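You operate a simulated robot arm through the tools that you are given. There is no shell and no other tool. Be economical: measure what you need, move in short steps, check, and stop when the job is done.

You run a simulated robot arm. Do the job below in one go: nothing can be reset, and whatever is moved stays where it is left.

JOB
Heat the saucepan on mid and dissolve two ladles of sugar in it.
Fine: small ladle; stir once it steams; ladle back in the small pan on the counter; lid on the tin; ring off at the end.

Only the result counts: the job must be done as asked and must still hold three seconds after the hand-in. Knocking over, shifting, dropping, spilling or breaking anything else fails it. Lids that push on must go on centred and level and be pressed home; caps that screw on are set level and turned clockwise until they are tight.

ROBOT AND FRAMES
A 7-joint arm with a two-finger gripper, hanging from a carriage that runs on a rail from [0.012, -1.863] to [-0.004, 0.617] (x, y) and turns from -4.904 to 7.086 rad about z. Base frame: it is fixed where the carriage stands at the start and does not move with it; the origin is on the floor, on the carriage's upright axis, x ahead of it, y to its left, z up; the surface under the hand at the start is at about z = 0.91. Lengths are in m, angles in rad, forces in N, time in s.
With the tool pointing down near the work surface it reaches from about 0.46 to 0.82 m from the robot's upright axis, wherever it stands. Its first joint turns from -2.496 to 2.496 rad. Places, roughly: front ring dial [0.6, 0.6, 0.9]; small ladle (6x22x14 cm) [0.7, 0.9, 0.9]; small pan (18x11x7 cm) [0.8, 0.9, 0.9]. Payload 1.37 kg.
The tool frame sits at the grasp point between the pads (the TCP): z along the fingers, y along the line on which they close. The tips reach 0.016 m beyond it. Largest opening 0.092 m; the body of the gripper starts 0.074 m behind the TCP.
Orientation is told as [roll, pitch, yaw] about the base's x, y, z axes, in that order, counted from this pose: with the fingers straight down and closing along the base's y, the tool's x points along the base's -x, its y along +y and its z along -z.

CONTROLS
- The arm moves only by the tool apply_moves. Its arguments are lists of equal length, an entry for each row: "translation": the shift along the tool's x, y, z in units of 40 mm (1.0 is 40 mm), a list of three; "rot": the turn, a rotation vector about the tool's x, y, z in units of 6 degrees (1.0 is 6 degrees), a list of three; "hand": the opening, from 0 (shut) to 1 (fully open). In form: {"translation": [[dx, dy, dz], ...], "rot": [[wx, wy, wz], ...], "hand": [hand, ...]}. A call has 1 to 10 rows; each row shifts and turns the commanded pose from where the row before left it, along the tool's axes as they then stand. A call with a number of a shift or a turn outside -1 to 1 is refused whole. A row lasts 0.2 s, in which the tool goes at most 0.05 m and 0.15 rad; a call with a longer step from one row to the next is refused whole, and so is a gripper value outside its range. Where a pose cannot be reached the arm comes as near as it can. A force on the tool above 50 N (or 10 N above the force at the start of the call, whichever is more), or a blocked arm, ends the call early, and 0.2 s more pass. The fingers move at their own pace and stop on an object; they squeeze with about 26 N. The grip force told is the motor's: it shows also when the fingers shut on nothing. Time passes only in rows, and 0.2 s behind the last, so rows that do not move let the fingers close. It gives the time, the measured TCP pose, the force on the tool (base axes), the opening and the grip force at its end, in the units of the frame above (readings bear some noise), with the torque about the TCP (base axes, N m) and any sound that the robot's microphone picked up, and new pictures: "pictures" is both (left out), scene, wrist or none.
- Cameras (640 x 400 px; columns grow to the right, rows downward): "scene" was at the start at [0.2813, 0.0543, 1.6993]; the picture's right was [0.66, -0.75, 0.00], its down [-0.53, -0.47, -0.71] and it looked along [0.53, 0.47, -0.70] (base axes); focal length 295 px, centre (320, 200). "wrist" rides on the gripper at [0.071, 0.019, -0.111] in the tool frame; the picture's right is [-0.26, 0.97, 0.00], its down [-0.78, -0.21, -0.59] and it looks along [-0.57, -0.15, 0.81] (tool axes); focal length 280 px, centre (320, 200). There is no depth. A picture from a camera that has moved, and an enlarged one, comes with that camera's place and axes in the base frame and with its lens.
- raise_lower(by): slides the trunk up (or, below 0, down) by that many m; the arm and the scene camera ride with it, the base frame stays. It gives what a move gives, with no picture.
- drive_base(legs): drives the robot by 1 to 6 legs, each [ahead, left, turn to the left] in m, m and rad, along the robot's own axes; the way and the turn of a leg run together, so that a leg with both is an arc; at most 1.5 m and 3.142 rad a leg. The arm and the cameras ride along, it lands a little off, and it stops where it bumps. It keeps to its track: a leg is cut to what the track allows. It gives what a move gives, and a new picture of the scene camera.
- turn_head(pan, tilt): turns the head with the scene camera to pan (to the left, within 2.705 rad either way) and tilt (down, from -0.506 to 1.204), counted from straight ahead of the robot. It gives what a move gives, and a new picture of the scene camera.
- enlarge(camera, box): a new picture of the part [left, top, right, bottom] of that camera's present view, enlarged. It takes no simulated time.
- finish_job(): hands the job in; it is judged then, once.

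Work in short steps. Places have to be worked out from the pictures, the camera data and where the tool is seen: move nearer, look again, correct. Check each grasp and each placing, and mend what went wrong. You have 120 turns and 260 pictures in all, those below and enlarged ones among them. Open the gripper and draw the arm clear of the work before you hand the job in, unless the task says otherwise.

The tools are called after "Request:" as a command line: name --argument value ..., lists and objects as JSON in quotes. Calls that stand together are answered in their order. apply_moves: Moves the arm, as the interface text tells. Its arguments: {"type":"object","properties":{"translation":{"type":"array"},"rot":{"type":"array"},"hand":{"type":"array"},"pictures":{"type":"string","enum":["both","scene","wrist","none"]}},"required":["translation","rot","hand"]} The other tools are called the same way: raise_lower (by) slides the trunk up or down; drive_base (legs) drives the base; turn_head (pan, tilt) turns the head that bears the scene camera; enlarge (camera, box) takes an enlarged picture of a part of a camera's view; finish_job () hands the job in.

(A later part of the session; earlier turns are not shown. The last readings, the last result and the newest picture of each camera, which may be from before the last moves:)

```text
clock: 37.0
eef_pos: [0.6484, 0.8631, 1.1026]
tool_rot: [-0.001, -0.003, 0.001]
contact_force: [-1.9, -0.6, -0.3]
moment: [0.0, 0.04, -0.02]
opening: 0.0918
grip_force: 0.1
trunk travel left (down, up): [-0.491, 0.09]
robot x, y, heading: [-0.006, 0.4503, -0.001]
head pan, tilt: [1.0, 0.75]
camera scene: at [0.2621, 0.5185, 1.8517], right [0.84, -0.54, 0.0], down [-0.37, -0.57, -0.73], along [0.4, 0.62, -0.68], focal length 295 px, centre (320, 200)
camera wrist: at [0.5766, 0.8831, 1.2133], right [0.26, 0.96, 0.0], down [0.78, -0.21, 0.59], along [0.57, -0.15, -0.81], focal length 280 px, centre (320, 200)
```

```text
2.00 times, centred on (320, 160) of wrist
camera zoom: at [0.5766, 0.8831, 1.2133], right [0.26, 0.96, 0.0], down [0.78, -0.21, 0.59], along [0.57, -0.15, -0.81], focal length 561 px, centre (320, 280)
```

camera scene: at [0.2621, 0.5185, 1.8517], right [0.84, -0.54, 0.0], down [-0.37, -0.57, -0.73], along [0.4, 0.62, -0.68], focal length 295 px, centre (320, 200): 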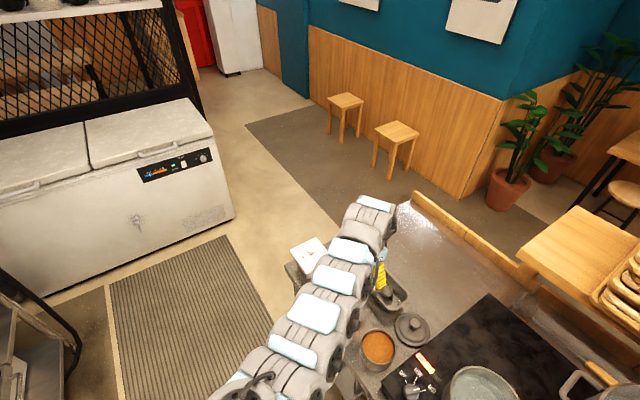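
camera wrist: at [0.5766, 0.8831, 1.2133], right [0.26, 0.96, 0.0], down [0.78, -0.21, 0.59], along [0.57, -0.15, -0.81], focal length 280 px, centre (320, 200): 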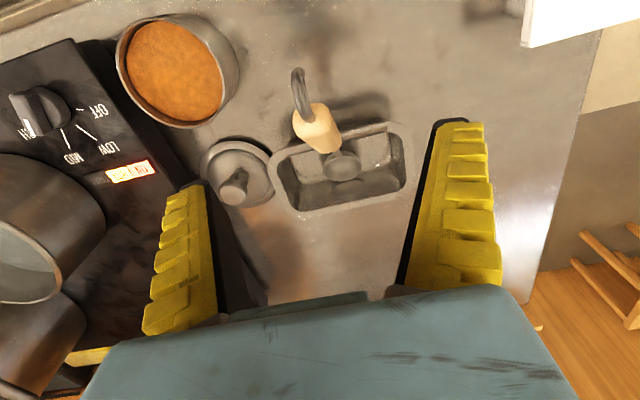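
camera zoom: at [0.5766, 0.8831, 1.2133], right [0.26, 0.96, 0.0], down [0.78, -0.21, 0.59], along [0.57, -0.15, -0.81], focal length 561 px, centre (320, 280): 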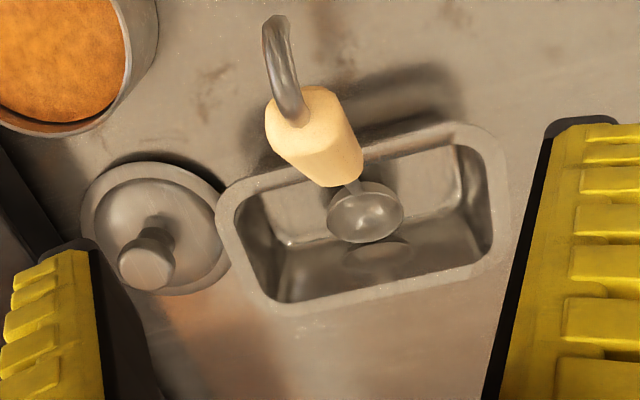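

Handle triangulates consistently: centre ≈ (0.66, 0.863, 1.00), thickness ~3 cm. I descend around it.

Request:
apply_moves --translation '[[-0.35, 0, 0.5], [0, 0, 0.7], [0, 0, 0.7], [0, 0, 0.55], [0, 0, 0]]' --rot '[[0, 0, 0], [0, 0, 0], [0, 0, 0], [0, 0, 0], [0, 0, 0]]' --hand '[1, 1, 1, 1, 1]' --pictures "both"

```text
clock: 38.2
eef_pos: [0.6564, 0.8587, 1.0217]
tool_rot: [0.001, -0.004, 0.001]
contact_force: [1.2, -0.5, -0.8]
moment: [0.03, 0.02, -0.02]
opening: 0.0921
grip_force: 0.0
out of reach, approached as far as the arm can: row 3, 4
trunk travel left (down, up): [-0.491, 0.09]
robot x, y, heading: [-0.0047, 0.448, -0.001]
head pan, tilt: [1.0, 0.75]
camera scene: at [0.2621, 0.5185, 1.8517], right [0.84, -0.54, 0.0], down [-0.37, -0.57, -0.73], along [0.4, 0.62, -0.68], focal length 295 px, centre (320, 200)
camera wrist: at [0.5857, 0.8775, 1.1317], right [0.26, 0.96, 0.0], down [0.78, -0.21, 0.59], along [0.57, -0.15, -0.81], focal length 280 px, centre (320, 200)
```

scene: 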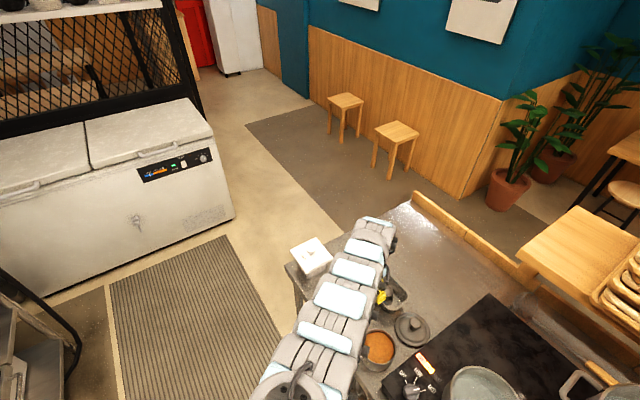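
wrist: 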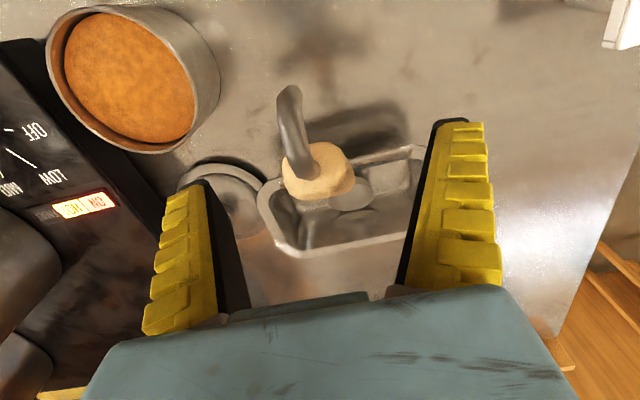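

Out of reach because the trunk is high; I lift the arm 6 cm and lower the trunk 7 cm, giving headroom.

Request:
apply_moves --translation '[[0, 0, -0.8], [0, 0, -0.8], [0, 0, 0]]' --rot '[[0, 0, 0], [0, 0, 0], [0, 0, 0]]' --hand '[1, 1, 1]' --pictures "none"

Request:
raise_lower --by -0.07

Request:
apply_moves --translation '[[0, 0, 0], [0, 0, 0]]' --rot '[[0, 0, 0], [0, 0, 0]]' --hand '[1, 1]' --pictures "wrist"

```text
clock: 39.0
eef_pos: [0.6572, 0.8572, 1.0849]
tool_rot: [0.0, -0.003, 0.0]
contact_force: [-0.4, -0.1, 0.5]
moment: [-0.01, 0.01, 0.02]
opening: 0.0917
grip_force: 0.1
trunk travel left (down, up): [-0.491, 0.09]
robot x, y, heading: [-0.0061, 0.4462, 0.0]
head pan, tilt: [1.0, 0.75]
```

```text
clock: 40.1
eef_pos: [0.6573, 0.8574, 1.0156]
tool_rot: [0.0, -0.003, 0.0]
contact_force: [-0.1, 0.5, -0.2]
moment: [0.03, 0.0, 0.0]
opening: 0.0918
grip_force: 0.1
trunk travel left (down, up): [-0.421, 0.16]
robot x, y, heading: [-0.0014, 0.4482, -0.001]
head pan, tilt: [1.0, 0.75]
```

```text
clock: 40.7
eef_pos: [0.6576, 0.8563, 1.0148]
tool_rot: [0.0, -0.004, 0.0]
contact_force: [-0.1, -0.6, 0.7]
moment: [0.02, -0.01, -0.05]
opening: 0.0919
grip_force: 0.0
trunk travel left (down, up): [-0.421, 0.16]
robot x, y, heading: [-0.0047, 0.4482, 0.003]
head pan, tilt: [1.0, 0.75]
camera wrist: at [0.5861, 0.8768, 1.1259], right [0.26, 0.96, 0.0], down [0.78, -0.21, 0.59], along [0.57, -0.15, -0.81], focal length 280 px, centre (320, 200)
```

wrist: 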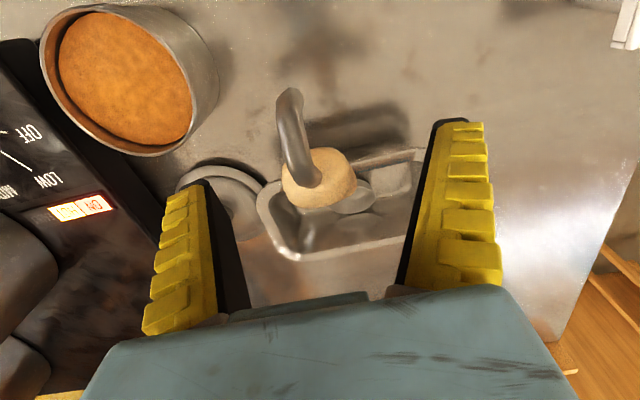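

Handle well between the pads; a small correction, 1.5 cm down, then close.

Request:
apply_moves --translation '[[-0.2, 0.1, 0.4], [0, 0, 0], [0, 0, 0], [0, 0, 0], [0, 0, 0], [0, 0, 0]]' --rot '[[0, 0, 0], [0, 0, 0], [0, 0, 0], [0, 0, 0], [0, 0, 0], [0, 0, 0]]' --hand '[1, 1, 0.5, 0.2, 0, 0]' --pictures "wrist"

```text
clock: 42.1
eef_pos: [0.6658, 0.8614, 0.9994]
tool_rot: [0.002, -0.004, -0.001]
contact_force: [-5.4, 0.4, 10.2]
moment: [-0.02, -0.17, -0.03]
opening: 0.0191
grip_force: 26.1
trunk travel left (down, up): [-0.421, 0.16]
robot x, y, heading: [0.0006, 0.4486, 0.004]
head pan, tilt: [1.0, 0.75]
camera wrist: at [0.5943, 0.8812, 1.1102], right [0.26, 0.96, 0.0], down [0.78, -0.21, 0.59], along [0.57, -0.15, -0.81], focal length 280 px, centre (320, 200)
```

wrist: 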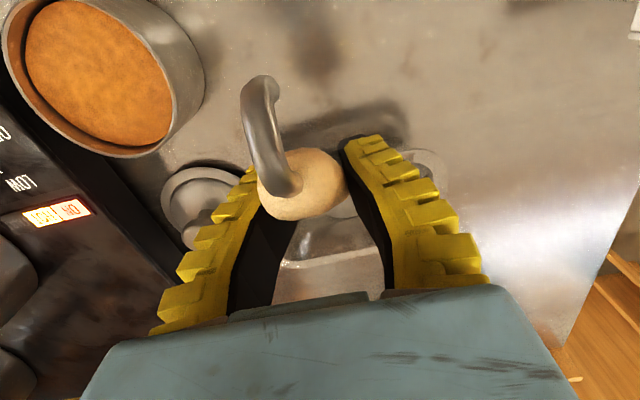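

Grip holds at 1.9 cm. Lift 8 cm straight up and look.

Request:
apply_moves --translation '[[0, 0, -0.3], [0, 0, -0.7], [0, 0, -0.7], [0, 0, -0.8], [0, 0, 0]]' --rot '[[0, 0, 0], [0, 0, 0], [0, 0, 0], [0, 0, 0], [0, 0, 0]]' --hand '[0, 0, 0, 0, 0]' --pictures "both"

Request:
enlarge --camera "scene" --box '[330, 220, 450, 320]'

```text
clock: 43.3
eef_pos: [0.6644, 0.8644, 1.1017]
tool_rot: [0.001, -0.001, 0.001]
contact_force: [0.3, -0.1, 0.2]
moment: [-0.02, 0.02, -0.03]
opening: 0.0165
grip_force: 26.3
trunk travel left (down, up): [-0.421, 0.16]
robot x, y, heading: [-0.0039, 0.4467, 0.002]
head pan, tilt: [1.0, 0.75]
camera scene: at [0.262, 0.5186, 1.7816], right [0.84, -0.54, 0.0], down [-0.37, -0.57, -0.73], along [0.4, 0.62, -0.68], focal length 295 px, centre (320, 200)
camera wrist: at [0.5938, 0.8836, 1.2116], right [0.26, 0.96, 0.0], down [0.78, -0.21, 0.59], along [0.57, -0.15, -0.81], focal length 280 px, centre (320, 200)
```

scene: 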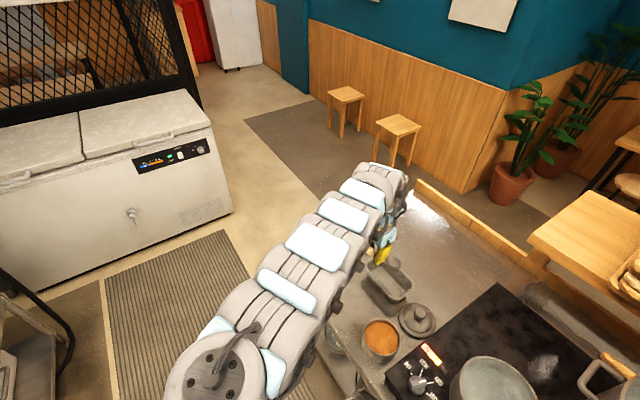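
wrist: 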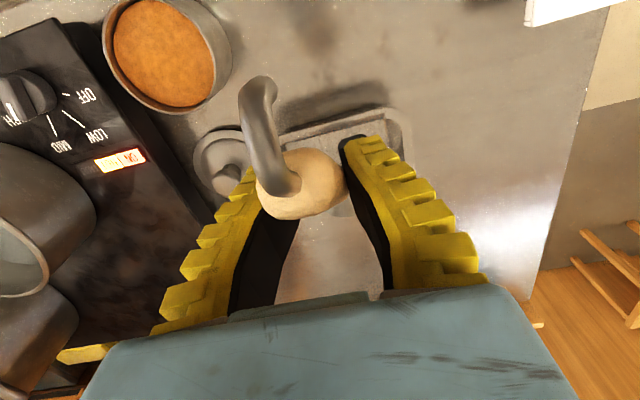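

```text
4.00 times, centred on (390, 270) of scene
camera zoom: at [0.262, 0.5186, 1.7816], right [0.84, -0.54, 0.0], down [-0.37, -0.57, -0.73], along [0.4, 0.62, -0.68], focal length 1181 px, centre (40, -80)
```

zoom: 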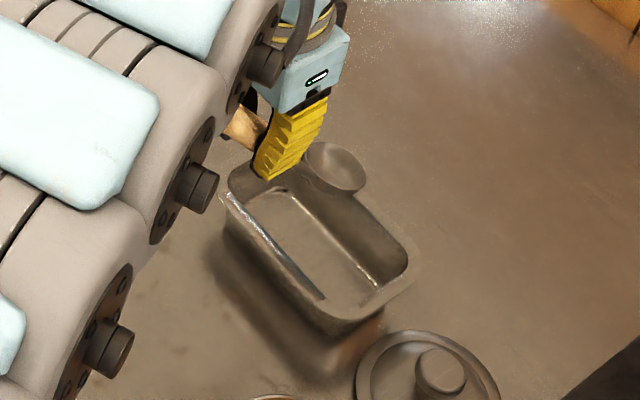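

The ladle is out of the pan; bowl sits about 0.103 m ahead and 0.12 m below the TCP. I zoom to judge whether the bowl is level.

Request:
enlarge --camera "scene" --box '[380, 240, 430, 272]'

```text
12.50 times, centred on (405, 256) of scene
camera zoom: at [0.262, 0.5186, 1.7816], right [0.84, -0.54, 0.0], down [-0.37, -0.57, -0.73], along [0.4, 0.62, -0.68], focal length 3689 px, centre (-742, -500)
```

zoom: 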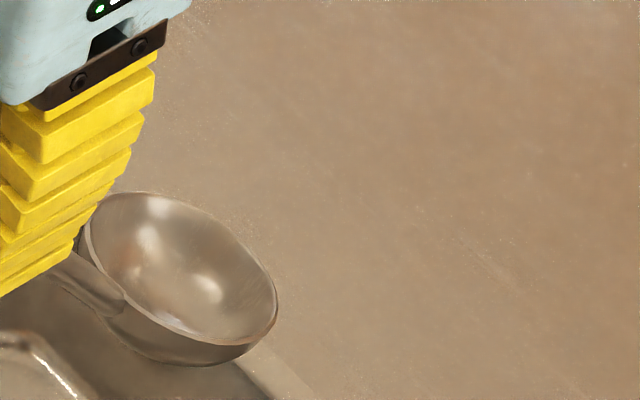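

The bowl is nose-down about 18° with tool vertical (good for digging; level after tilting back 18°). I yaw the hand +45° with the ladle, then drive right to y≈0.15.

Request:
apply_moves --translation '[[0, 0, -0.4], [0, 0, 0], [0, 0, 0], [0, 0, 0], [0, 0, 0], [0, 0, 0], [0, 0, 0], [0, 0, 0]]' --rot '[[0, 0, 0], [0, 0, -1], [0, 0, -1], [0, 0, -1], [0, 0, -1], [0, 0, -1], [0, 0, -1], [0, 0, -1.0]]' --hand '[0, 0, 0, 0, 0, 0, 0, 0]' --pictures "none"

Request:
drive_base --legs '[[0, -0.3, 0]]'

```text
clock: 45.1
eef_pos: [0.6649, 0.8597, 1.1153]
tool_rot: [0.0, -0.001, 0.732]
contact_force: [0.4, -0.5, 0.1]
moment: [0.01, 0.03, -0.01]
opening: 0.0165
grip_force: 26.2
trunk travel left (down, up): [-0.421, 0.16]
robot x, y, heading: [0.0019, 0.4482, 0.005]
head pan, tilt: [1.0, 0.75]
```

```text
clock: 47.1
eef_pos: [0.6646, 0.5693, 1.116]
tool_rot: [-0.003, 0.0, 0.74]
contact_force: [0.1, 0.3, -0.8]
moment: [-0.05, -0.01, 0.04]
opening: 0.0165
grip_force: 25.9
trunk travel left (down, up): [-0.421, 0.16]
robot x, y, heading: [-0.0019, 0.1536, 0.005]
head pan, tilt: [1.0, 0.75]
camera scene: at [0.2635, 0.2253, 1.7816], right [0.84, -0.54, 0.0], down [-0.36, -0.58, -0.73], along [0.39, 0.62, -0.68], focal length 295 px, centre (320, 200)
```

scene: 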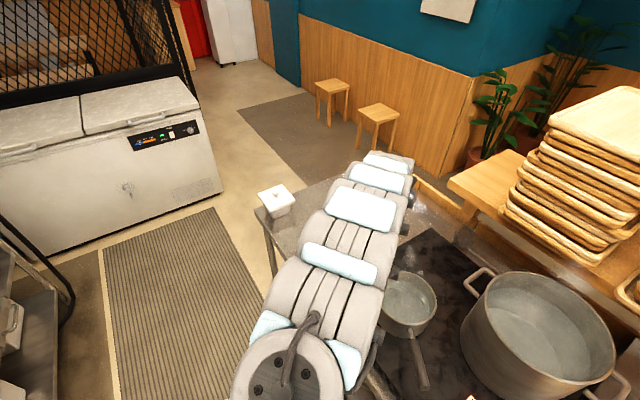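

I move the bowl above the tin (TCP to about (0.517, 0.643)) and check.

Request:
apply_moves --translation '[[0.37, 0.96, 0], [0.37, 0.96, 0], [0.37, 0.96, 0], [0.37, 0.96, 0], [0, 0, 0]]' --rot '[[0, 0, 0], [0, 0, 0], [0, 0, 0], [0, 0, 0], [0, 0, 0]]' --hand '[0, 0, 0, 0, 0]' --pictures "both"

```text
clock: 48.4
eef_pos: [0.5172, 0.6454, 1.1139]
tool_rot: [-0.001, -0.001, 0.739]
contact_force: [0.5, -0.3, -0.1]
moment: [-0.03, -0.05, 0.07]
opening: 0.0167
grip_force: 25.6
trunk travel left (down, up): [-0.421, 0.16]
robot x, y, heading: [-0.0021, 0.1501, 0.011]
head pan, tilt: [1.0, 0.75]
camera scene: at [0.2634, 0.2251, 1.7816], right [0.84, -0.54, 0.0], down [-0.37, -0.58, -0.73], along [0.39, 0.62, -0.68], focal length 295 px, centre (320, 200)
camera wrist: at [0.4513, 0.6126, 1.2257], right [-0.46, 0.89, 0.0], down [0.72, 0.37, 0.59], along [0.53, 0.27, -0.81], focal length 280 px, centre (320, 200)
```

scene: 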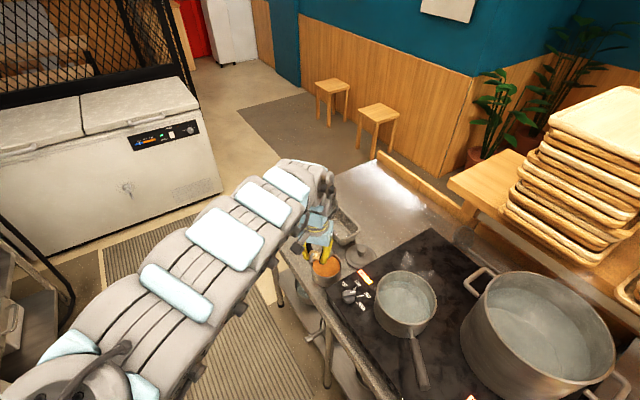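
wrist: 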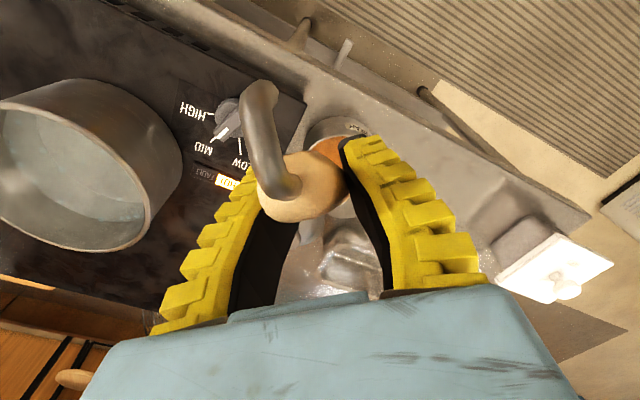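

Zooming the scene view on the bowl over the tin.

Request:
enlarge --camera "scene" --box '[285, 220, 385, 310]'

```text
4.44 times, centred on (335, 265) of scene
camera zoom: at [0.2634, 0.2251, 1.7816], right [0.84, -0.54, 0.0], down [-0.37, -0.58, -0.73], along [0.39, 0.62, -0.68], focal length 1312 px, centre (253, -89)
```

zoom: 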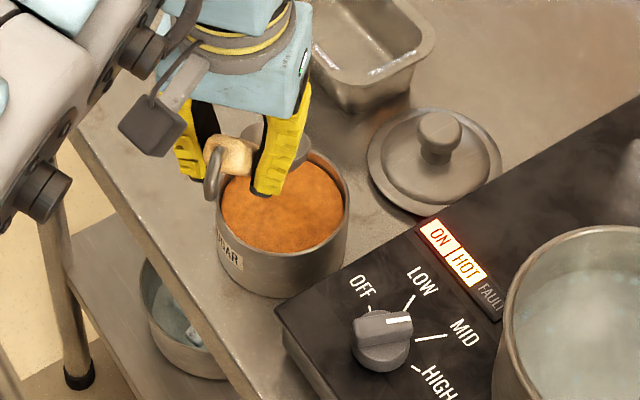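

Bowl is ~2 cm short of tin centre along the ladle line, as wanted. I go down 9 cm and check before digging.

Request:
apply_moves --translation '[[0, 0, 0.6], [0, 0, 0.6], [0, 0, 0.6], [0, 0, 0.5], [0, 0, 0]]' --rot '[[0, 0, 0], [0, 0, 0], [0, 0, 0], [0, 0, 0], [0, 0, 0]]' --hand '[0, 0, 0, 0, 0]' --pictures "none"

Request:
enlarge --camera "scene" --box '[285, 220, 385, 310]'

```text
clock: 49.5
eef_pos: [0.5176, 0.645, 1.0235]
tool_rot: [-0.002, -0.002, 0.738]
contact_force: [-0.2, -0.2, -0.1]
moment: [-0.02, 0.06, -0.01]
opening: 0.0164
grip_force: 25.5
trunk travel left (down, up): [-0.421, 0.16]
robot x, y, heading: [-0.0031, 0.1522, 0.003]
head pan, tilt: [1.0, 0.75]
```

```text
4.44 times, centred on (335, 265) of scene
camera zoom: at [0.2635, 0.2252, 1.7816], right [0.84, -0.54, 0.0], down [-0.37, -0.58, -0.73], along [0.39, 0.62, -0.68], focal length 1312 px, centre (253, -89)
```

zoom: 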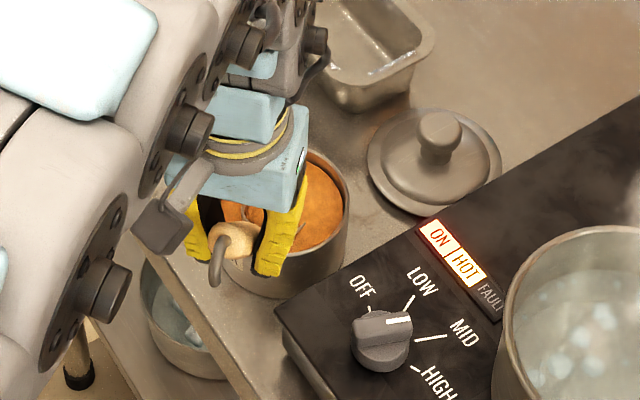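

Clear of the rim. Now dig: 3.5 cm down, 2.5 cm forward, tilt back 18° about the bowl to level, then lift slowly.

Request:
apply_moves --translation '[[0, 0, 0.45], [0, 0, 0.45], [-0.4, 0, 0], [-0.3, 0, 0], [0.315, 0, 0.27], [0.315, 0, 0.27], [0.315, 0, 0.27], [0, 0, 0]]' --rot '[[0, 0, 0], [0, 0, 0], [0, 0, 0], [0, 0, 0], [0, -1, 0], [0, -1, 0], [0, -1, 0], [0, 0, 0]]' --hand '[0, 0, 0, 0, 0, 0, 0, 0]' --pictures "scene"

Request:
enlarge --camera "scene" --box '[285, 220, 385, 310]'

```text
clock: 51.4
eef_pos: [0.5119, 0.6387, 0.9506]
tool_rot: [-0.002, -0.315, 0.74]
contact_force: [0.6, 0.3, -0.2]
moment: [-0.06, -0.04, -0.03]
opening: 0.0183
grip_force: 26.4
trunk travel left (down, up): [-0.421, 0.16]
robot x, y, heading: [-0.0015, 0.1524, 0.003]
head pan, tilt: [1.0, 0.75]
camera scene: at [0.2632, 0.2254, 1.7814], right [0.84, -0.54, 0.0], down [-0.37, -0.58, -0.73], along [0.39, 0.62, -0.68], focal length 295 px, centre (320, 200)
```

scene: 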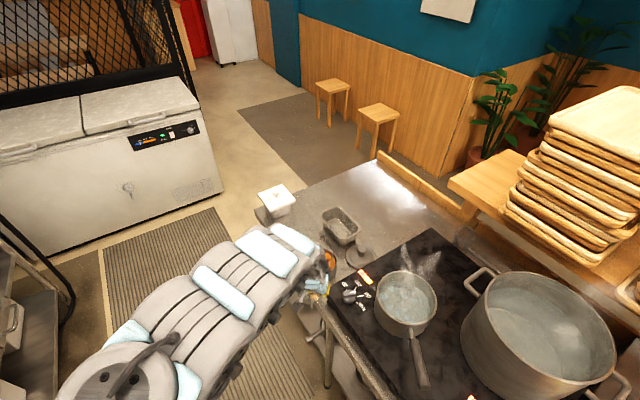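

```text
4.44 times, centred on (335, 265) of scene
camera zoom: at [0.2632, 0.2254, 1.7814], right [0.84, -0.54, 0.0], down [-0.37, -0.58, -0.73], along [0.39, 0.62, -0.68], focal length 1312 px, centre (253, -89)
```

zoom: 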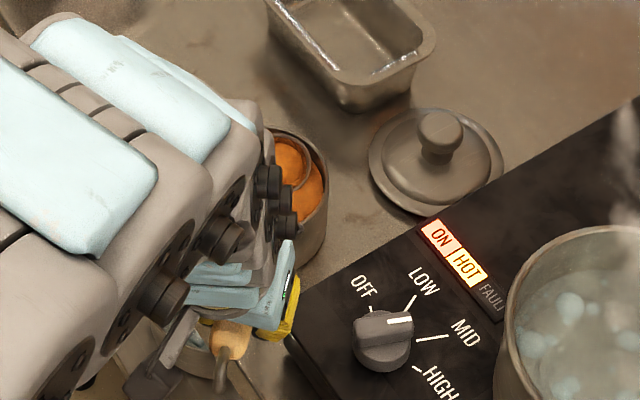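

The bowl appears full of sugar, but the tin seems to have shifted slightly. I lift straight up and look.

Request:
apply_moves --translation '[[-0.15, 0, -0.48], [-0.15, 0, -0.48], [-0.15, 0, -0.48], [-0.15, 0, -0.48], [-0.15, 0, -0.48], [0, 0, 0]]' --rot '[[0, 0, 0], [0, 0, 0], [0, 0, 0], [0, 0, 0], [0, 0, 0], [0, 0, 0]]' --hand '[0, 0, 0, 0, 0, 0]' --pictures "wrist"

Request:
enlarge --camera "scene" --box '[285, 220, 385, 310]'

```text
clock: 52.8
eef_pos: [0.5343, 0.6651, 1.0295]
tool_rot: [-0.002, -0.316, 0.739]
contact_force: [0.6, -0.2, -0.2]
moment: [-0.06, 0.03, 0.0]
opening: 0.0177
grip_force: 25.7
out of reach, approached as far as the arm can: row 2, 3, 4, 5
trunk travel left (down, up): [-0.421, 0.16]
robot x, y, heading: [0.0004, 0.1569, 0.009]
head pan, tilt: [1.0, 0.75]
camera wrist: at [0.4452, 0.6119, 1.1118], right [-0.47, 0.88, 0.08], down [0.55, 0.22, 0.8], along [0.69, 0.42, -0.59], focal length 280 px, centre (320, 200)
```

wrist: 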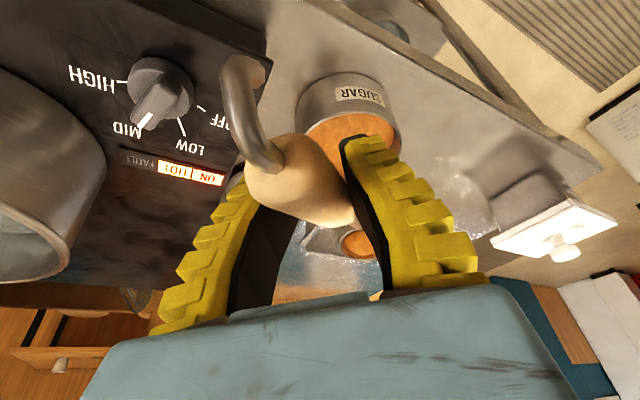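

```text
4.44 times, centred on (335, 265) of scene
camera zoom: at [0.2635, 0.2253, 1.7816], right [0.84, -0.54, 0.0], down [-0.36, -0.58, -0.73], along [0.39, 0.62, -0.68], focal length 1312 px, centre (253, -89)
```

zoom: 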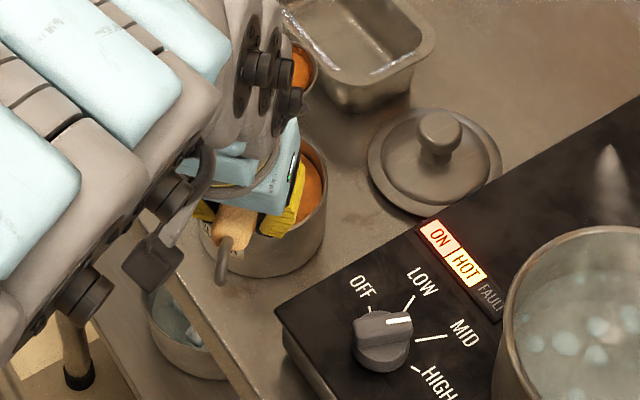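

Sugar is in the ladle. The tin slid ~1.5 cm (now ≈ (0.60, 0.737)); next time I'll dig shallower. I raise with the trunk (keeps the ladle level) and drive right toward the saucepan at ≈ (0.71, 0.46).

Request:
raise_lower --by 0.1

Request:
drive_base --legs '[[0, -0.29, 0]]'

Request:
enlarge --camera "scene" --box '[260, 180, 460, 320]'

```text
clock: 54.1
eef_pos: [0.5347, 0.6653, 1.1279]
tool_rot: [-0.001, -0.314, 0.739]
contact_force: [0.7, -0.2, -1.0]
moment: [-0.05, 0.03, 0.01]
opening: 0.0173
grip_force: 26.3
trunk travel left (down, up): [-0.521, 0.06]
robot x, y, heading: [-0.0028, 0.154, 0.008]
head pan, tilt: [1.0, 0.75]
```

```text
clock: 56.1
eef_pos: [0.5368, 0.3737, 1.1293]
tool_rot: [-0.003, -0.316, 0.739]
contact_force: [0.2, -0.5, 0.0]
moment: [0.0, 0.04, -0.03]
opening: 0.0167
grip_force: 25.8
trunk travel left (down, up): [-0.521, 0.06]
robot x, y, heading: [0.0007, -0.1396, 0.007]
head pan, tilt: [1.0, 0.75]
camera scene: at [0.2655, -0.0671, 1.8816], right [0.84, -0.54, 0.0], down [-0.37, -0.58, -0.73], along [0.39, 0.62, -0.68], focal length 295 px, centre (320, 200)
```

scene: 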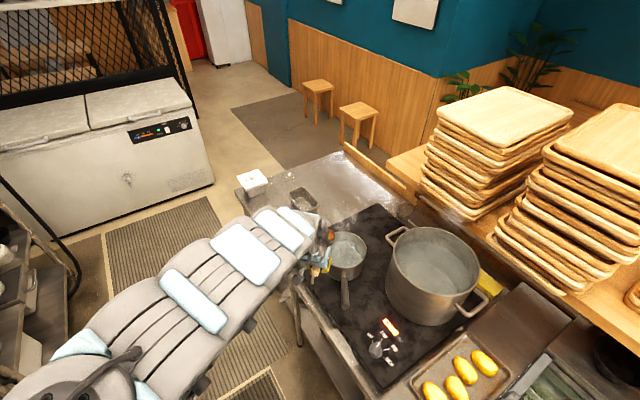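

```text
2.86 times, centred on (360, 250) of scene
camera zoom: at [0.2655, -0.0671, 1.8816], right [0.84, -0.54, 0.0], down [-0.37, -0.58, -0.73], along [0.39, 0.62, -0.68], focal length 843 px, centre (206, 57)
```

zoom: 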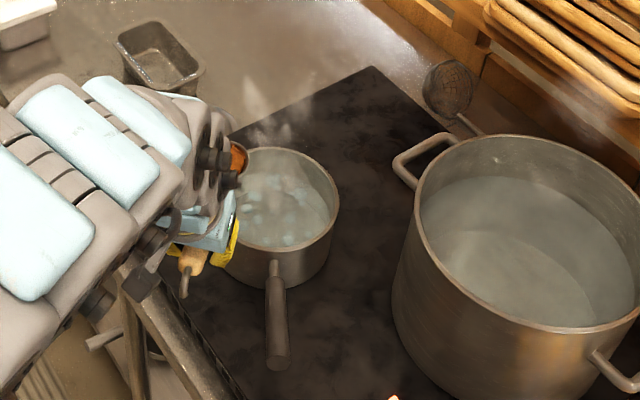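

The saucepan already steams. The ladle twisted ~14° nose-up in the grip, bowl now ≈ (0.66, 0.487, 1.078), still holding sugar. I move it over the pan centre and a bit lower, then look.

Request:
apply_moves --translation '[[-0.06, -0.45, 0.3], [-0.06, -0.45, 0.3], [-0.06, -0.45, 0.3], [0, 0, 0]]' --rot '[[0, 0, 0], [0, 0, 0], [0, 0, 0], [0, 0, 0]]' --hand '[0, 0, 0, 0]' --pictures "wrist"

Request:
enlarge --camera "scene" --box '[290, 210, 390, 310]'

```text
clock: 57.1
eef_pos: [0.5845, 0.3456, 1.0968]
tool_rot: [0.0, -0.315, 0.739]
contact_force: [-0.1, 0.1, -0.9]
moment: [-0.02, 0.04, 0.02]
opening: 0.0167
grip_force: 26.2
trunk travel left (down, up): [-0.521, 0.06]
robot x, y, heading: [0.0037, -0.1376, 0.005]
head pan, tilt: [1.0, 0.75]
camera wrist: at [0.4972, 0.2917, 1.1801], right [-0.47, 0.88, 0.08], down [0.56, 0.22, 0.8], along [0.69, 0.42, -0.59], focal length 280 px, centre (320, 200)
```

wrist: 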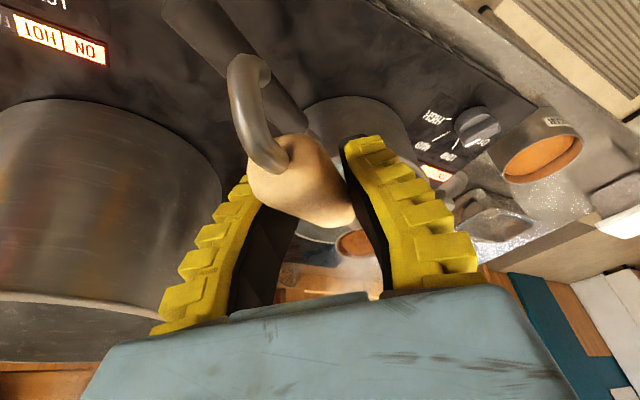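

```text
4.00 times, centred on (340, 260) of scene
camera zoom: at [0.2656, -0.0671, 1.8816], right [0.84, -0.54, 0.0], down [-0.37, -0.58, -0.73], along [0.39, 0.62, -0.68], focal length 1181 px, centre (240, -40)
```

zoom: 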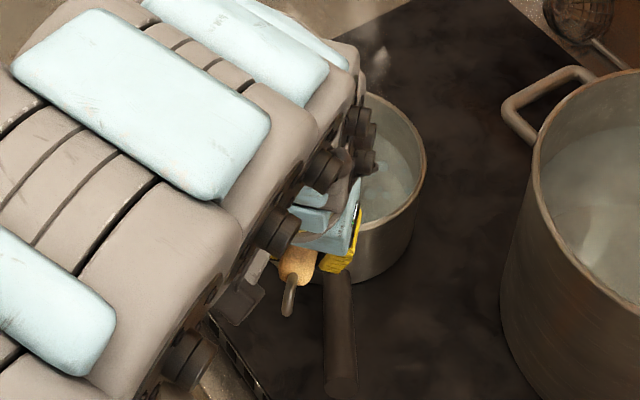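

The bowl is over the pan centre. I roll the hand leftwards about the ladle line, keeping the bowl in place, 48° first.

Request:
apply_moves --translation '[[0, 0.135, 0], [0, 0.135, 0], [0, 0.135, 0], [0, 0.135, 0], [0, 0.135, 0], [0, 0.135, 0], [0, 0.135, 0], [0, 0.135, 0], [0, 0, 0]]' --rot '[[0.95, 0, -0.31], [0.95, 0, -0.31], [0.95, 0, -0.31], [0.95, 0, -0.31], [0.95, 0, -0.31], [0.95, 0, -0.31], [0.95, 0, -0.31], [0.95, 0, -0.31], [0, 0, 0]]' --hand '[0, 0, 0, 0, 0, 0, 0, 0, 0]' --pictures "both"

```text
clock: 59.1
eef_pos: [0.5592, 0.3744, 1.081]
tool_rot: [-0.864, -0.21, 0.977]
contact_force: [1.3, 0.1, -1.1]
moment: [-0.03, 0.07, -0.02]
opening: 0.0163
grip_force: 26.3
trunk travel left (down, up): [-0.521, 0.06]
robot x, y, heading: [-0.0015, -0.1386, 0.008]
head pan, tilt: [1.0, 0.75]
camera scene: at [0.2656, -0.0671, 1.8816], right [0.84, -0.54, 0.0], down [-0.37, -0.58, -0.73], along [0.39, 0.62, -0.68], focal length 295 px, centre (320, 200)
camera wrist: at [0.4332, 0.362, 1.1225], right [-0.29, 0.69, -0.66], down [0.11, 0.71, 0.69], along [0.95, 0.13, -0.28], focal length 280 px, centre (320, 200)
```

scene: 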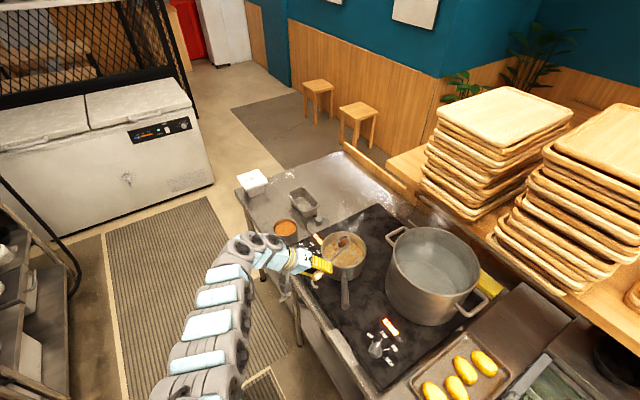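
wrist: 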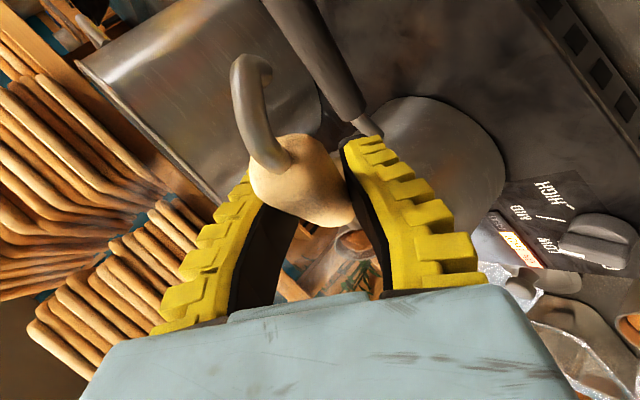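

Works beautifully; zooming on the pan shows whether sugar has fallen.

Request:
enlarge --camera "scene" --box '[290, 210, 390, 310]'

```text
4.00 times, centred on (340, 260) of scene
camera zoom: at [0.2656, -0.0671, 1.8816], right [0.84, -0.54, 0.0], down [-0.37, -0.58, -0.73], along [0.39, 0.62, -0.68], focal length 1181 px, centre (240, -40)
```

zoom: 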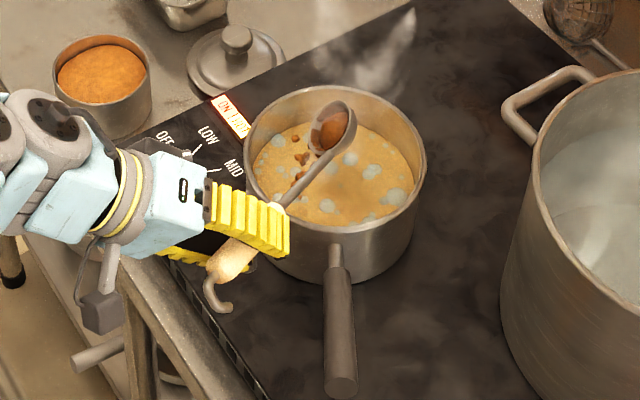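

Sugar is falling into the pan. I roll a further 42° to empty it.

Request:
apply_moves --translation '[[0, 0.135, 0], [0, 0.135, 0], [0, 0.135, 0], [0, 0.135, 0], [0, 0.135, 0], [0, 0.135, 0], [0, 0.135, 0], [0, 0, 0], [0, 0, 0]]' --rot '[[0.95, 0, -0.31], [0.95, 0, -0.31], [0.95, 0, -0.31], [0.95, 0, -0.31], [0.95, 0, -0.31], [0.95, 0, -0.31], [0.95, 0, -0.31], [0, 0, 0], [0, 0, 0]]' --hand '[0, 0, 0, 0, 0, 0, 0, 0, 0]' --pictures "none"

Request:
enlarge --camera "scene" --box '[290, 210, 390, 310]'

```text
clock: 61.1
eef_pos: [0.5139, 0.2803, 1.0903]
tool_rot: [-1.475, -0.031, 1.052]
contact_force: [0.5, -0.4, -0.9]
moment: [0.0, 0.03, -0.01]
opening: 0.0165
grip_force: 26.0
out of reach, approached as far as the arm can: row 1, 2, 3, 4, 5, 6, 7
trunk travel left (down, up): [-0.521, 0.06]
robot x, y, heading: [0.0027, -0.1368, 0.006]
head pan, tilt: [1.0, 0.75]
```

```text
4.00 times, centred on (340, 260) of scene
camera zoom: at [0.2655, -0.067, 1.8816], right [0.84, -0.54, 0.0], down [-0.37, -0.58, -0.73], along [0.39, 0.62, -0.68], focal length 1181 px, centre (240, -40)
```

zoom: 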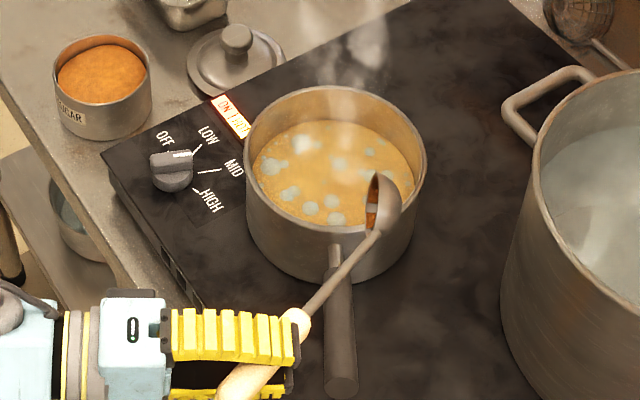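

The arm drifted back at its limit, but the bowl is still over the pan. Close zoom to check for leftover sugar.

Request:
enlarge --camera "scene" --box '[335, 245, 375, 280]'

```text
11.43 times, centred on (355, 262) of scene
camera zoom: at [0.2655, -0.067, 1.8816], right [0.84, -0.54, 0.0], down [-0.37, -0.58, -0.73], along [0.39, 0.62, -0.68], focal length 3373 px, centre (-80, -514)
```

zoom: 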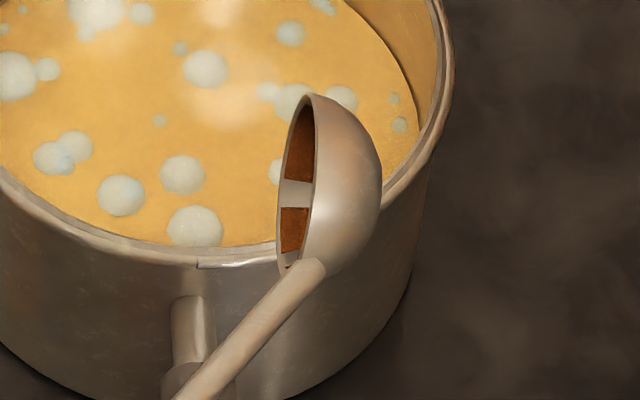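

The bowl looks empty (brown patches are reflections). I raise 5 cm with the trunk and unroll.

Request:
raise_lower --by 0.05

Request:
apply_moves --translation '[[0, -0.135, 0], [0, -0.135, 0], [0, -0.135, 0], [0, -0.135, 0], [0, -0.135, 0], [0, -0.135, 0], [0, -0.135, 0]]' --rot '[[-0.95, 0, 0.31], [-0.95, 0, 0.31], [-0.95, 0, 0.31], [-0.95, 0, 0.31], [-0.95, 0, 0.31], [-0.95, 0, 0.31], [-0.95, 0, 0.31]]' --hand '[0, 0, 0, 0, 0, 0, 0]' --pictures "none"

Request:
apply_moves --translation '[[0, -0.135, 0], [0, -0.135, 0], [0, -0.135, 0], [0, -0.135, 0], [0, -0.135, 0], [0, -0.135, 0], [0, -0.135, 0], [0, 0, 0]]' --rot '[[-0.95, 0, 0.31], [-0.95, 0, 0.31], [-0.95, 0, 0.31], [-0.95, 0, 0.31], [-0.95, 0, 0.31], [-0.95, 0, 0.31], [-0.95, 0, 0.31], [0, 0, 0]]' --hand '[0, 0, 0, 0, 0, 0, 0, 0]' --pictures "both"

```text
clock: 62.0
eef_pos: [0.5139, 0.2796, 1.1414]
tool_rot: [-1.473, -0.031, 1.052]
contact_force: [-0.5, -0.3, -0.3]
moment: [-0.04, 0.03, -0.03]
opening: 0.0166
grip_force: 25.3
trunk travel left (down, up): [-0.571, 0.01]
robot x, y, heading: [0.0002, -0.1358, 0.008]
head pan, tilt: [1.0, 0.75]
```

```text
clock: 63.6
eef_pos: [0.5256, 0.269, 1.1761]
tool_rot: [-0.76, -0.234, 0.956]
contact_force: [-0.2, -0.7, -0.2]
moment: [0.01, -0.01, 0.0]
opening: 0.0165
grip_force: 25.8
trunk travel left (down, up): [-0.571, 0.01]
robot x, y, heading: [0.0013, -0.1406, 0.004]
head pan, tilt: [1.0, 0.75]
```

```text
clock: 65.4
eef_pos: [0.546, 0.2449, 1.1898]
tool_rot: [-0.001, -0.316, 0.738]
contact_force: [1.1, -0.7, -0.9]
moment: [-0.01, 0.02, -0.01]
opening: 0.0166
grip_force: 25.8
trunk travel left (down, up): [-0.571, 0.01]
robot x, y, heading: [-0.0022, -0.1384, 0.003]
head pan, tilt: [1.0, 0.75]
camera scene: at [0.2655, -0.0671, 1.9316], right [0.84, -0.54, 0.0], down [-0.37, -0.58, -0.73], along [0.39, 0.62, -0.68], focal length 295 px, centre (320, 200)
camera wrist: at [0.4586, 0.1913, 1.273], right [-0.47, 0.88, 0.08], down [0.55, 0.22, 0.8], along [0.69, 0.42, -0.59], focal length 280 px, centre (320, 200)
```

scene: 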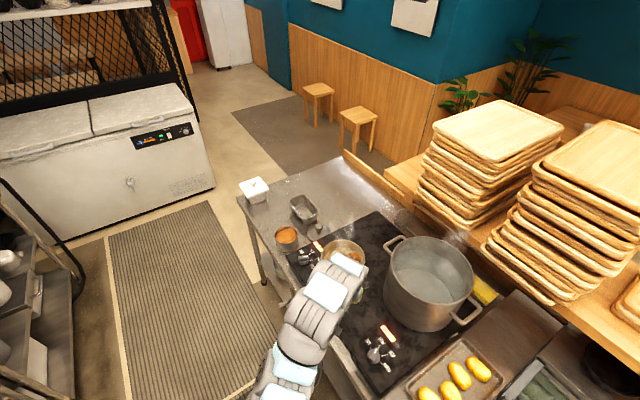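
wrist: 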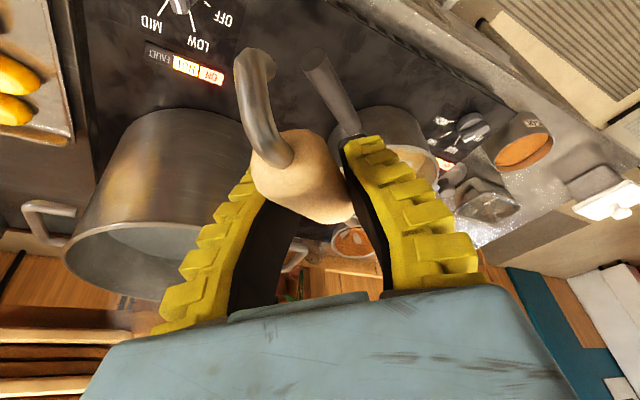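

Checking the bowl's inside.

Request:
enlarge --camera "wrist" --box '[310, 205, 400, 290]'

```text
4.71 times, centred on (355, 248) of wrist
camera zoom: at [0.4586, 0.1913, 1.273], right [-0.47, 0.88, 0.08], down [0.55, 0.22, 0.8], along [0.69, 0.42, -0.59], focal length 1320 px, centre (155, -24)
```

zoom: 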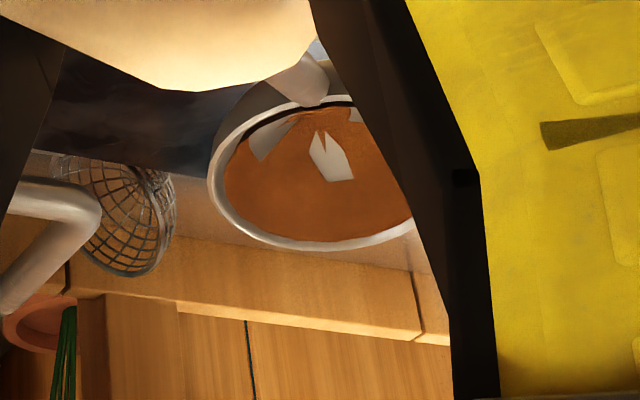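

A little sugar film clings; it will wash off while stirring. Second ladle: I drive back left, pitch the ladle nose-down and position it over the tin.

Request:
drive_base --legs '[[0, 0.292, 0]]'

Request:
apply_moves --translation '[[0, 0, 0], [0, 0, 0], [0, 0, 0], [0, 0, 0], [0, 0, 0], [-0.35, 0.715, 0.5], [-0.35, 0.715, 0.5], [-0.35, 0.715, 0.5], [-0.35, 0.715, 0.5], [0, 0, 0]]' --rot '[[0, 1, 0], [0, 1, 0], [0, 1, 0], [0, 1, 0], [0, 1, 0], [0, 0, 0], [0, 0, 0], [0, 0, 0], [0, 0, 0], [0, 0, 0]]' --hand '[0, 0, 0, 0, 0, 0, 0, 0, 0, 0]' --pictures "scene"

Request:
enlarge --camera "scene" --box '[285, 220, 385, 310]'

```text
clock: 67.4
eef_pos: [0.5468, 0.5288, 1.1883]
tool_rot: [-0.002, -0.316, 0.734]
contact_force: [1.5, 0.4, -0.1]
moment: [-0.03, 0.05, 0.0]
opening: 0.0166
grip_force: 26.2
trunk travel left (down, up): [-0.571, 0.01]
robot x, y, heading: [-0.0034, 0.1494, 0.002]
head pan, tilt: [1.0, 0.75]
camera scene: at [0.264, 0.2187, 1.9316], right [0.84, -0.54, 0.0], down [-0.37, -0.57, -0.73], along [0.4, 0.62, -0.68], focal length 295 px, centre (320, 200)
```

scene: 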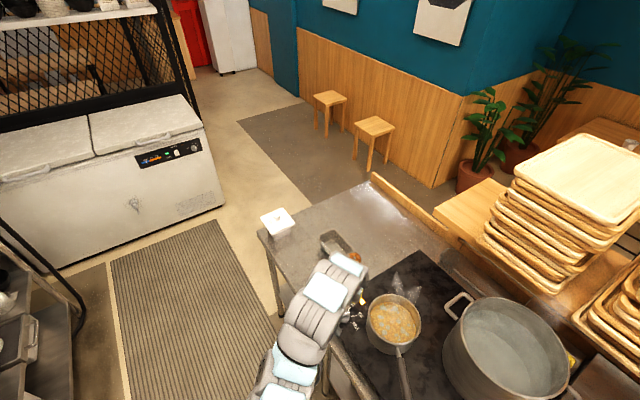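

```text
clock: 69.6
eef_pos: [0.499, 0.6401, 1.0999]
tool_rot: [-0.001, 0.207, 0.731]
contact_force: [-1.0, 0.7, -0.8]
moment: [-0.03, 0.01, 0.0]
opening: 0.0166
grip_force: 26.0
trunk travel left (down, up): [-0.571, 0.01]
robot x, y, heading: [0.0002, 0.1514, 0.001]
head pan, tilt: [1.0, 0.75]
camera scene: at [0.264, 0.2185, 1.9317], right [0.84, -0.54, 0.0], down [-0.37, -0.57, -0.73], along [0.4, 0.62, -0.68], focal length 295 px, centre (320, 200)
```

scene: 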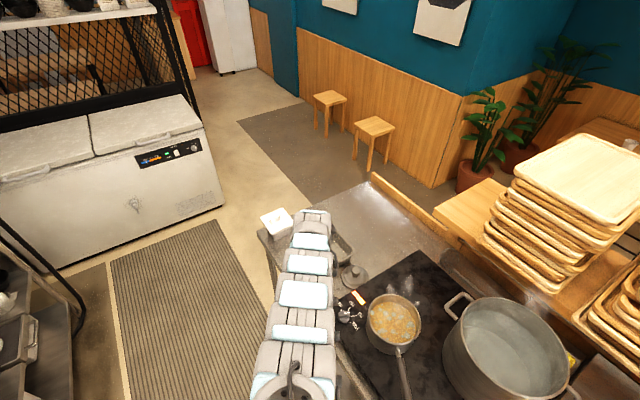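

```text
4.44 times, centred on (335, 265) of scene
camera zoom: at [0.264, 0.2185, 1.9317], right [0.84, -0.54, 0.0], down [-0.37, -0.57, -0.73], along [0.4, 0.62, -0.68], focal length 1312 px, centre (253, -89)
```

zoom: 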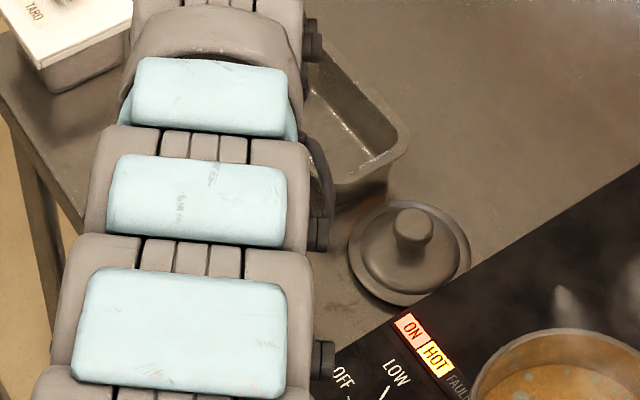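

The arm hides the tin from above; take a wrist picture.

Request:
apply_moves --translation '[[0, 0, 0]]' --rot '[[0, 0, 0]]' --hand '[0]' --pictures "wrist"

Request:
enlarge --camera "wrist" --box '[240, 80, 440, 250]'

```text
clock: 70.0
eef_pos: [0.4984, 0.6411, 1.1019]
tool_rot: [-0.001, 0.207, 0.734]
contact_force: [0.1, -1.1, -0.8]
moment: [-0.04, 0.03, -0.02]
opening: 0.0165
grip_force: 26.0
trunk travel left (down, up): [-0.571, 0.01]
robot x, y, heading: [-0.0026, 0.1478, -0.005]
head pan, tilt: [1.0, 0.75]
camera wrist: at [0.4507, 0.6243, 1.2233], right [-0.45, 0.89, -0.06], down [0.8, 0.43, 0.42], along [0.39, 0.14, -0.91], focal length 280 px, centre (320, 200)
```

wrist: 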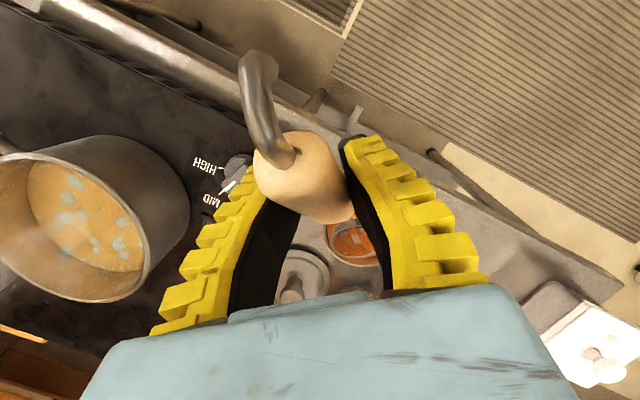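

```text
2.35 times, centred on (340, 165) of wrist
camera zoom: at [0.4507, 0.6243, 1.2233], right [-0.45, 0.89, -0.06], down [0.8, 0.43, 0.42], along [0.39, 0.14, -0.91], focal length 660 px, centre (273, 282)
```

zoom: 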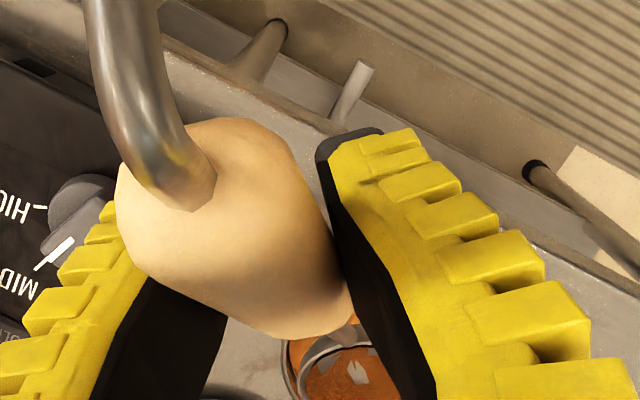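

Tin centre ≈ (0.601, 0.747), so I shift 8 mm forward and 10 mm left, then lower into the sugar, checking forces.

Request:
apply_moves --translation '[[-0.2, 0.25, 0], [-0.17, 0, 0.8], [-0.17, 0, 0.8], [-0.17, 0, 0.8], [0, 0, 0]]' --rot '[[0, 0, 0], [0, 0, 0], [0, 0, 0], [0, 0, 0], [0, 0, 0]]' --hand '[0, 0, 0, 0, 0]' --pictures "both"

Request:
enlarge --camera "scene" --box '[285, 220, 385, 310]'

```text
clock: 71.2
eef_pos: [0.4893, 0.6325, 1.0619]
tool_rot: [-0.002, 0.207, 0.733]
contact_force: [-1.0, -0.1, 0.0]
moment: [0.04, 0.01, 0.01]
opening: 0.0169
grip_force: 26.1
out of reach, approached as far as the arm can: row 1, 2, 3, 4
trunk travel left (down, up): [-0.571, 0.01]
robot x, y, heading: [-0.0019, 0.146, -0.001]
head pan, tilt: [1.0, 0.75]
camera scene: at [0.264, 0.2187, 1.9316], right [0.84, -0.54, 0.0], down [-0.37, -0.57, -0.73], along [0.4, 0.62, -0.68], focal length 295 px, centre (320, 200)
camera wrist: at [0.4418, 0.617, 1.185], right [-0.46, 0.89, -0.06], down [0.8, 0.44, 0.42], along [0.39, 0.14, -0.91], focal length 280 px, centre (320, 200)
```

scene: 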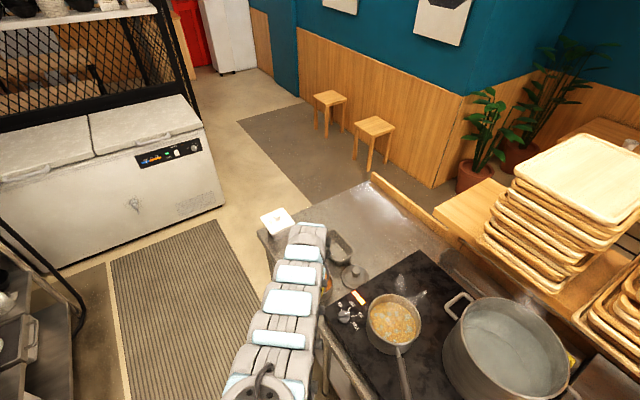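
wrist: 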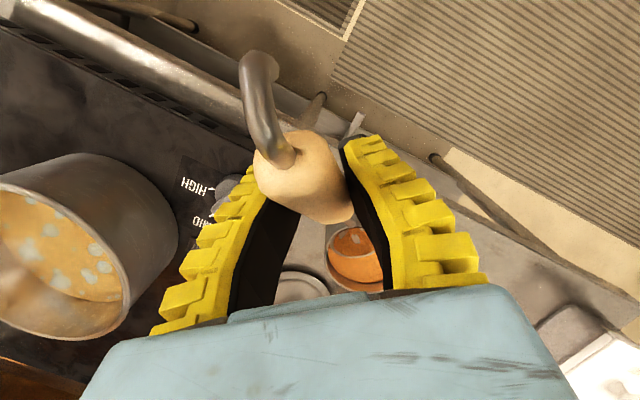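

```text
4.44 times, centred on (335, 265) of scene
camera zoom: at [0.264, 0.2187, 1.9316], right [0.84, -0.54, 0.0], down [-0.37, -0.57, -0.73], along [0.4, 0.62, -0.68], focal length 1312 px, centre (253, -89)
```

zoom: 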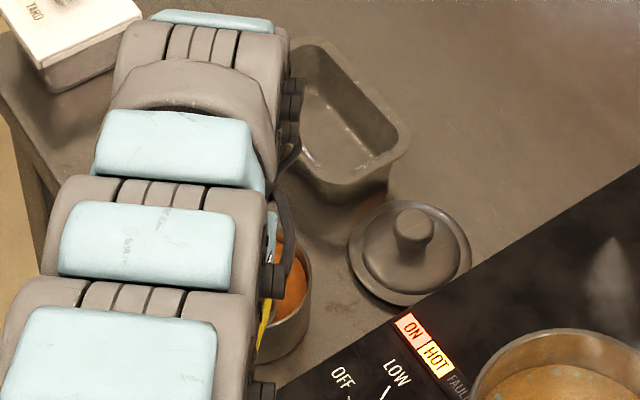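

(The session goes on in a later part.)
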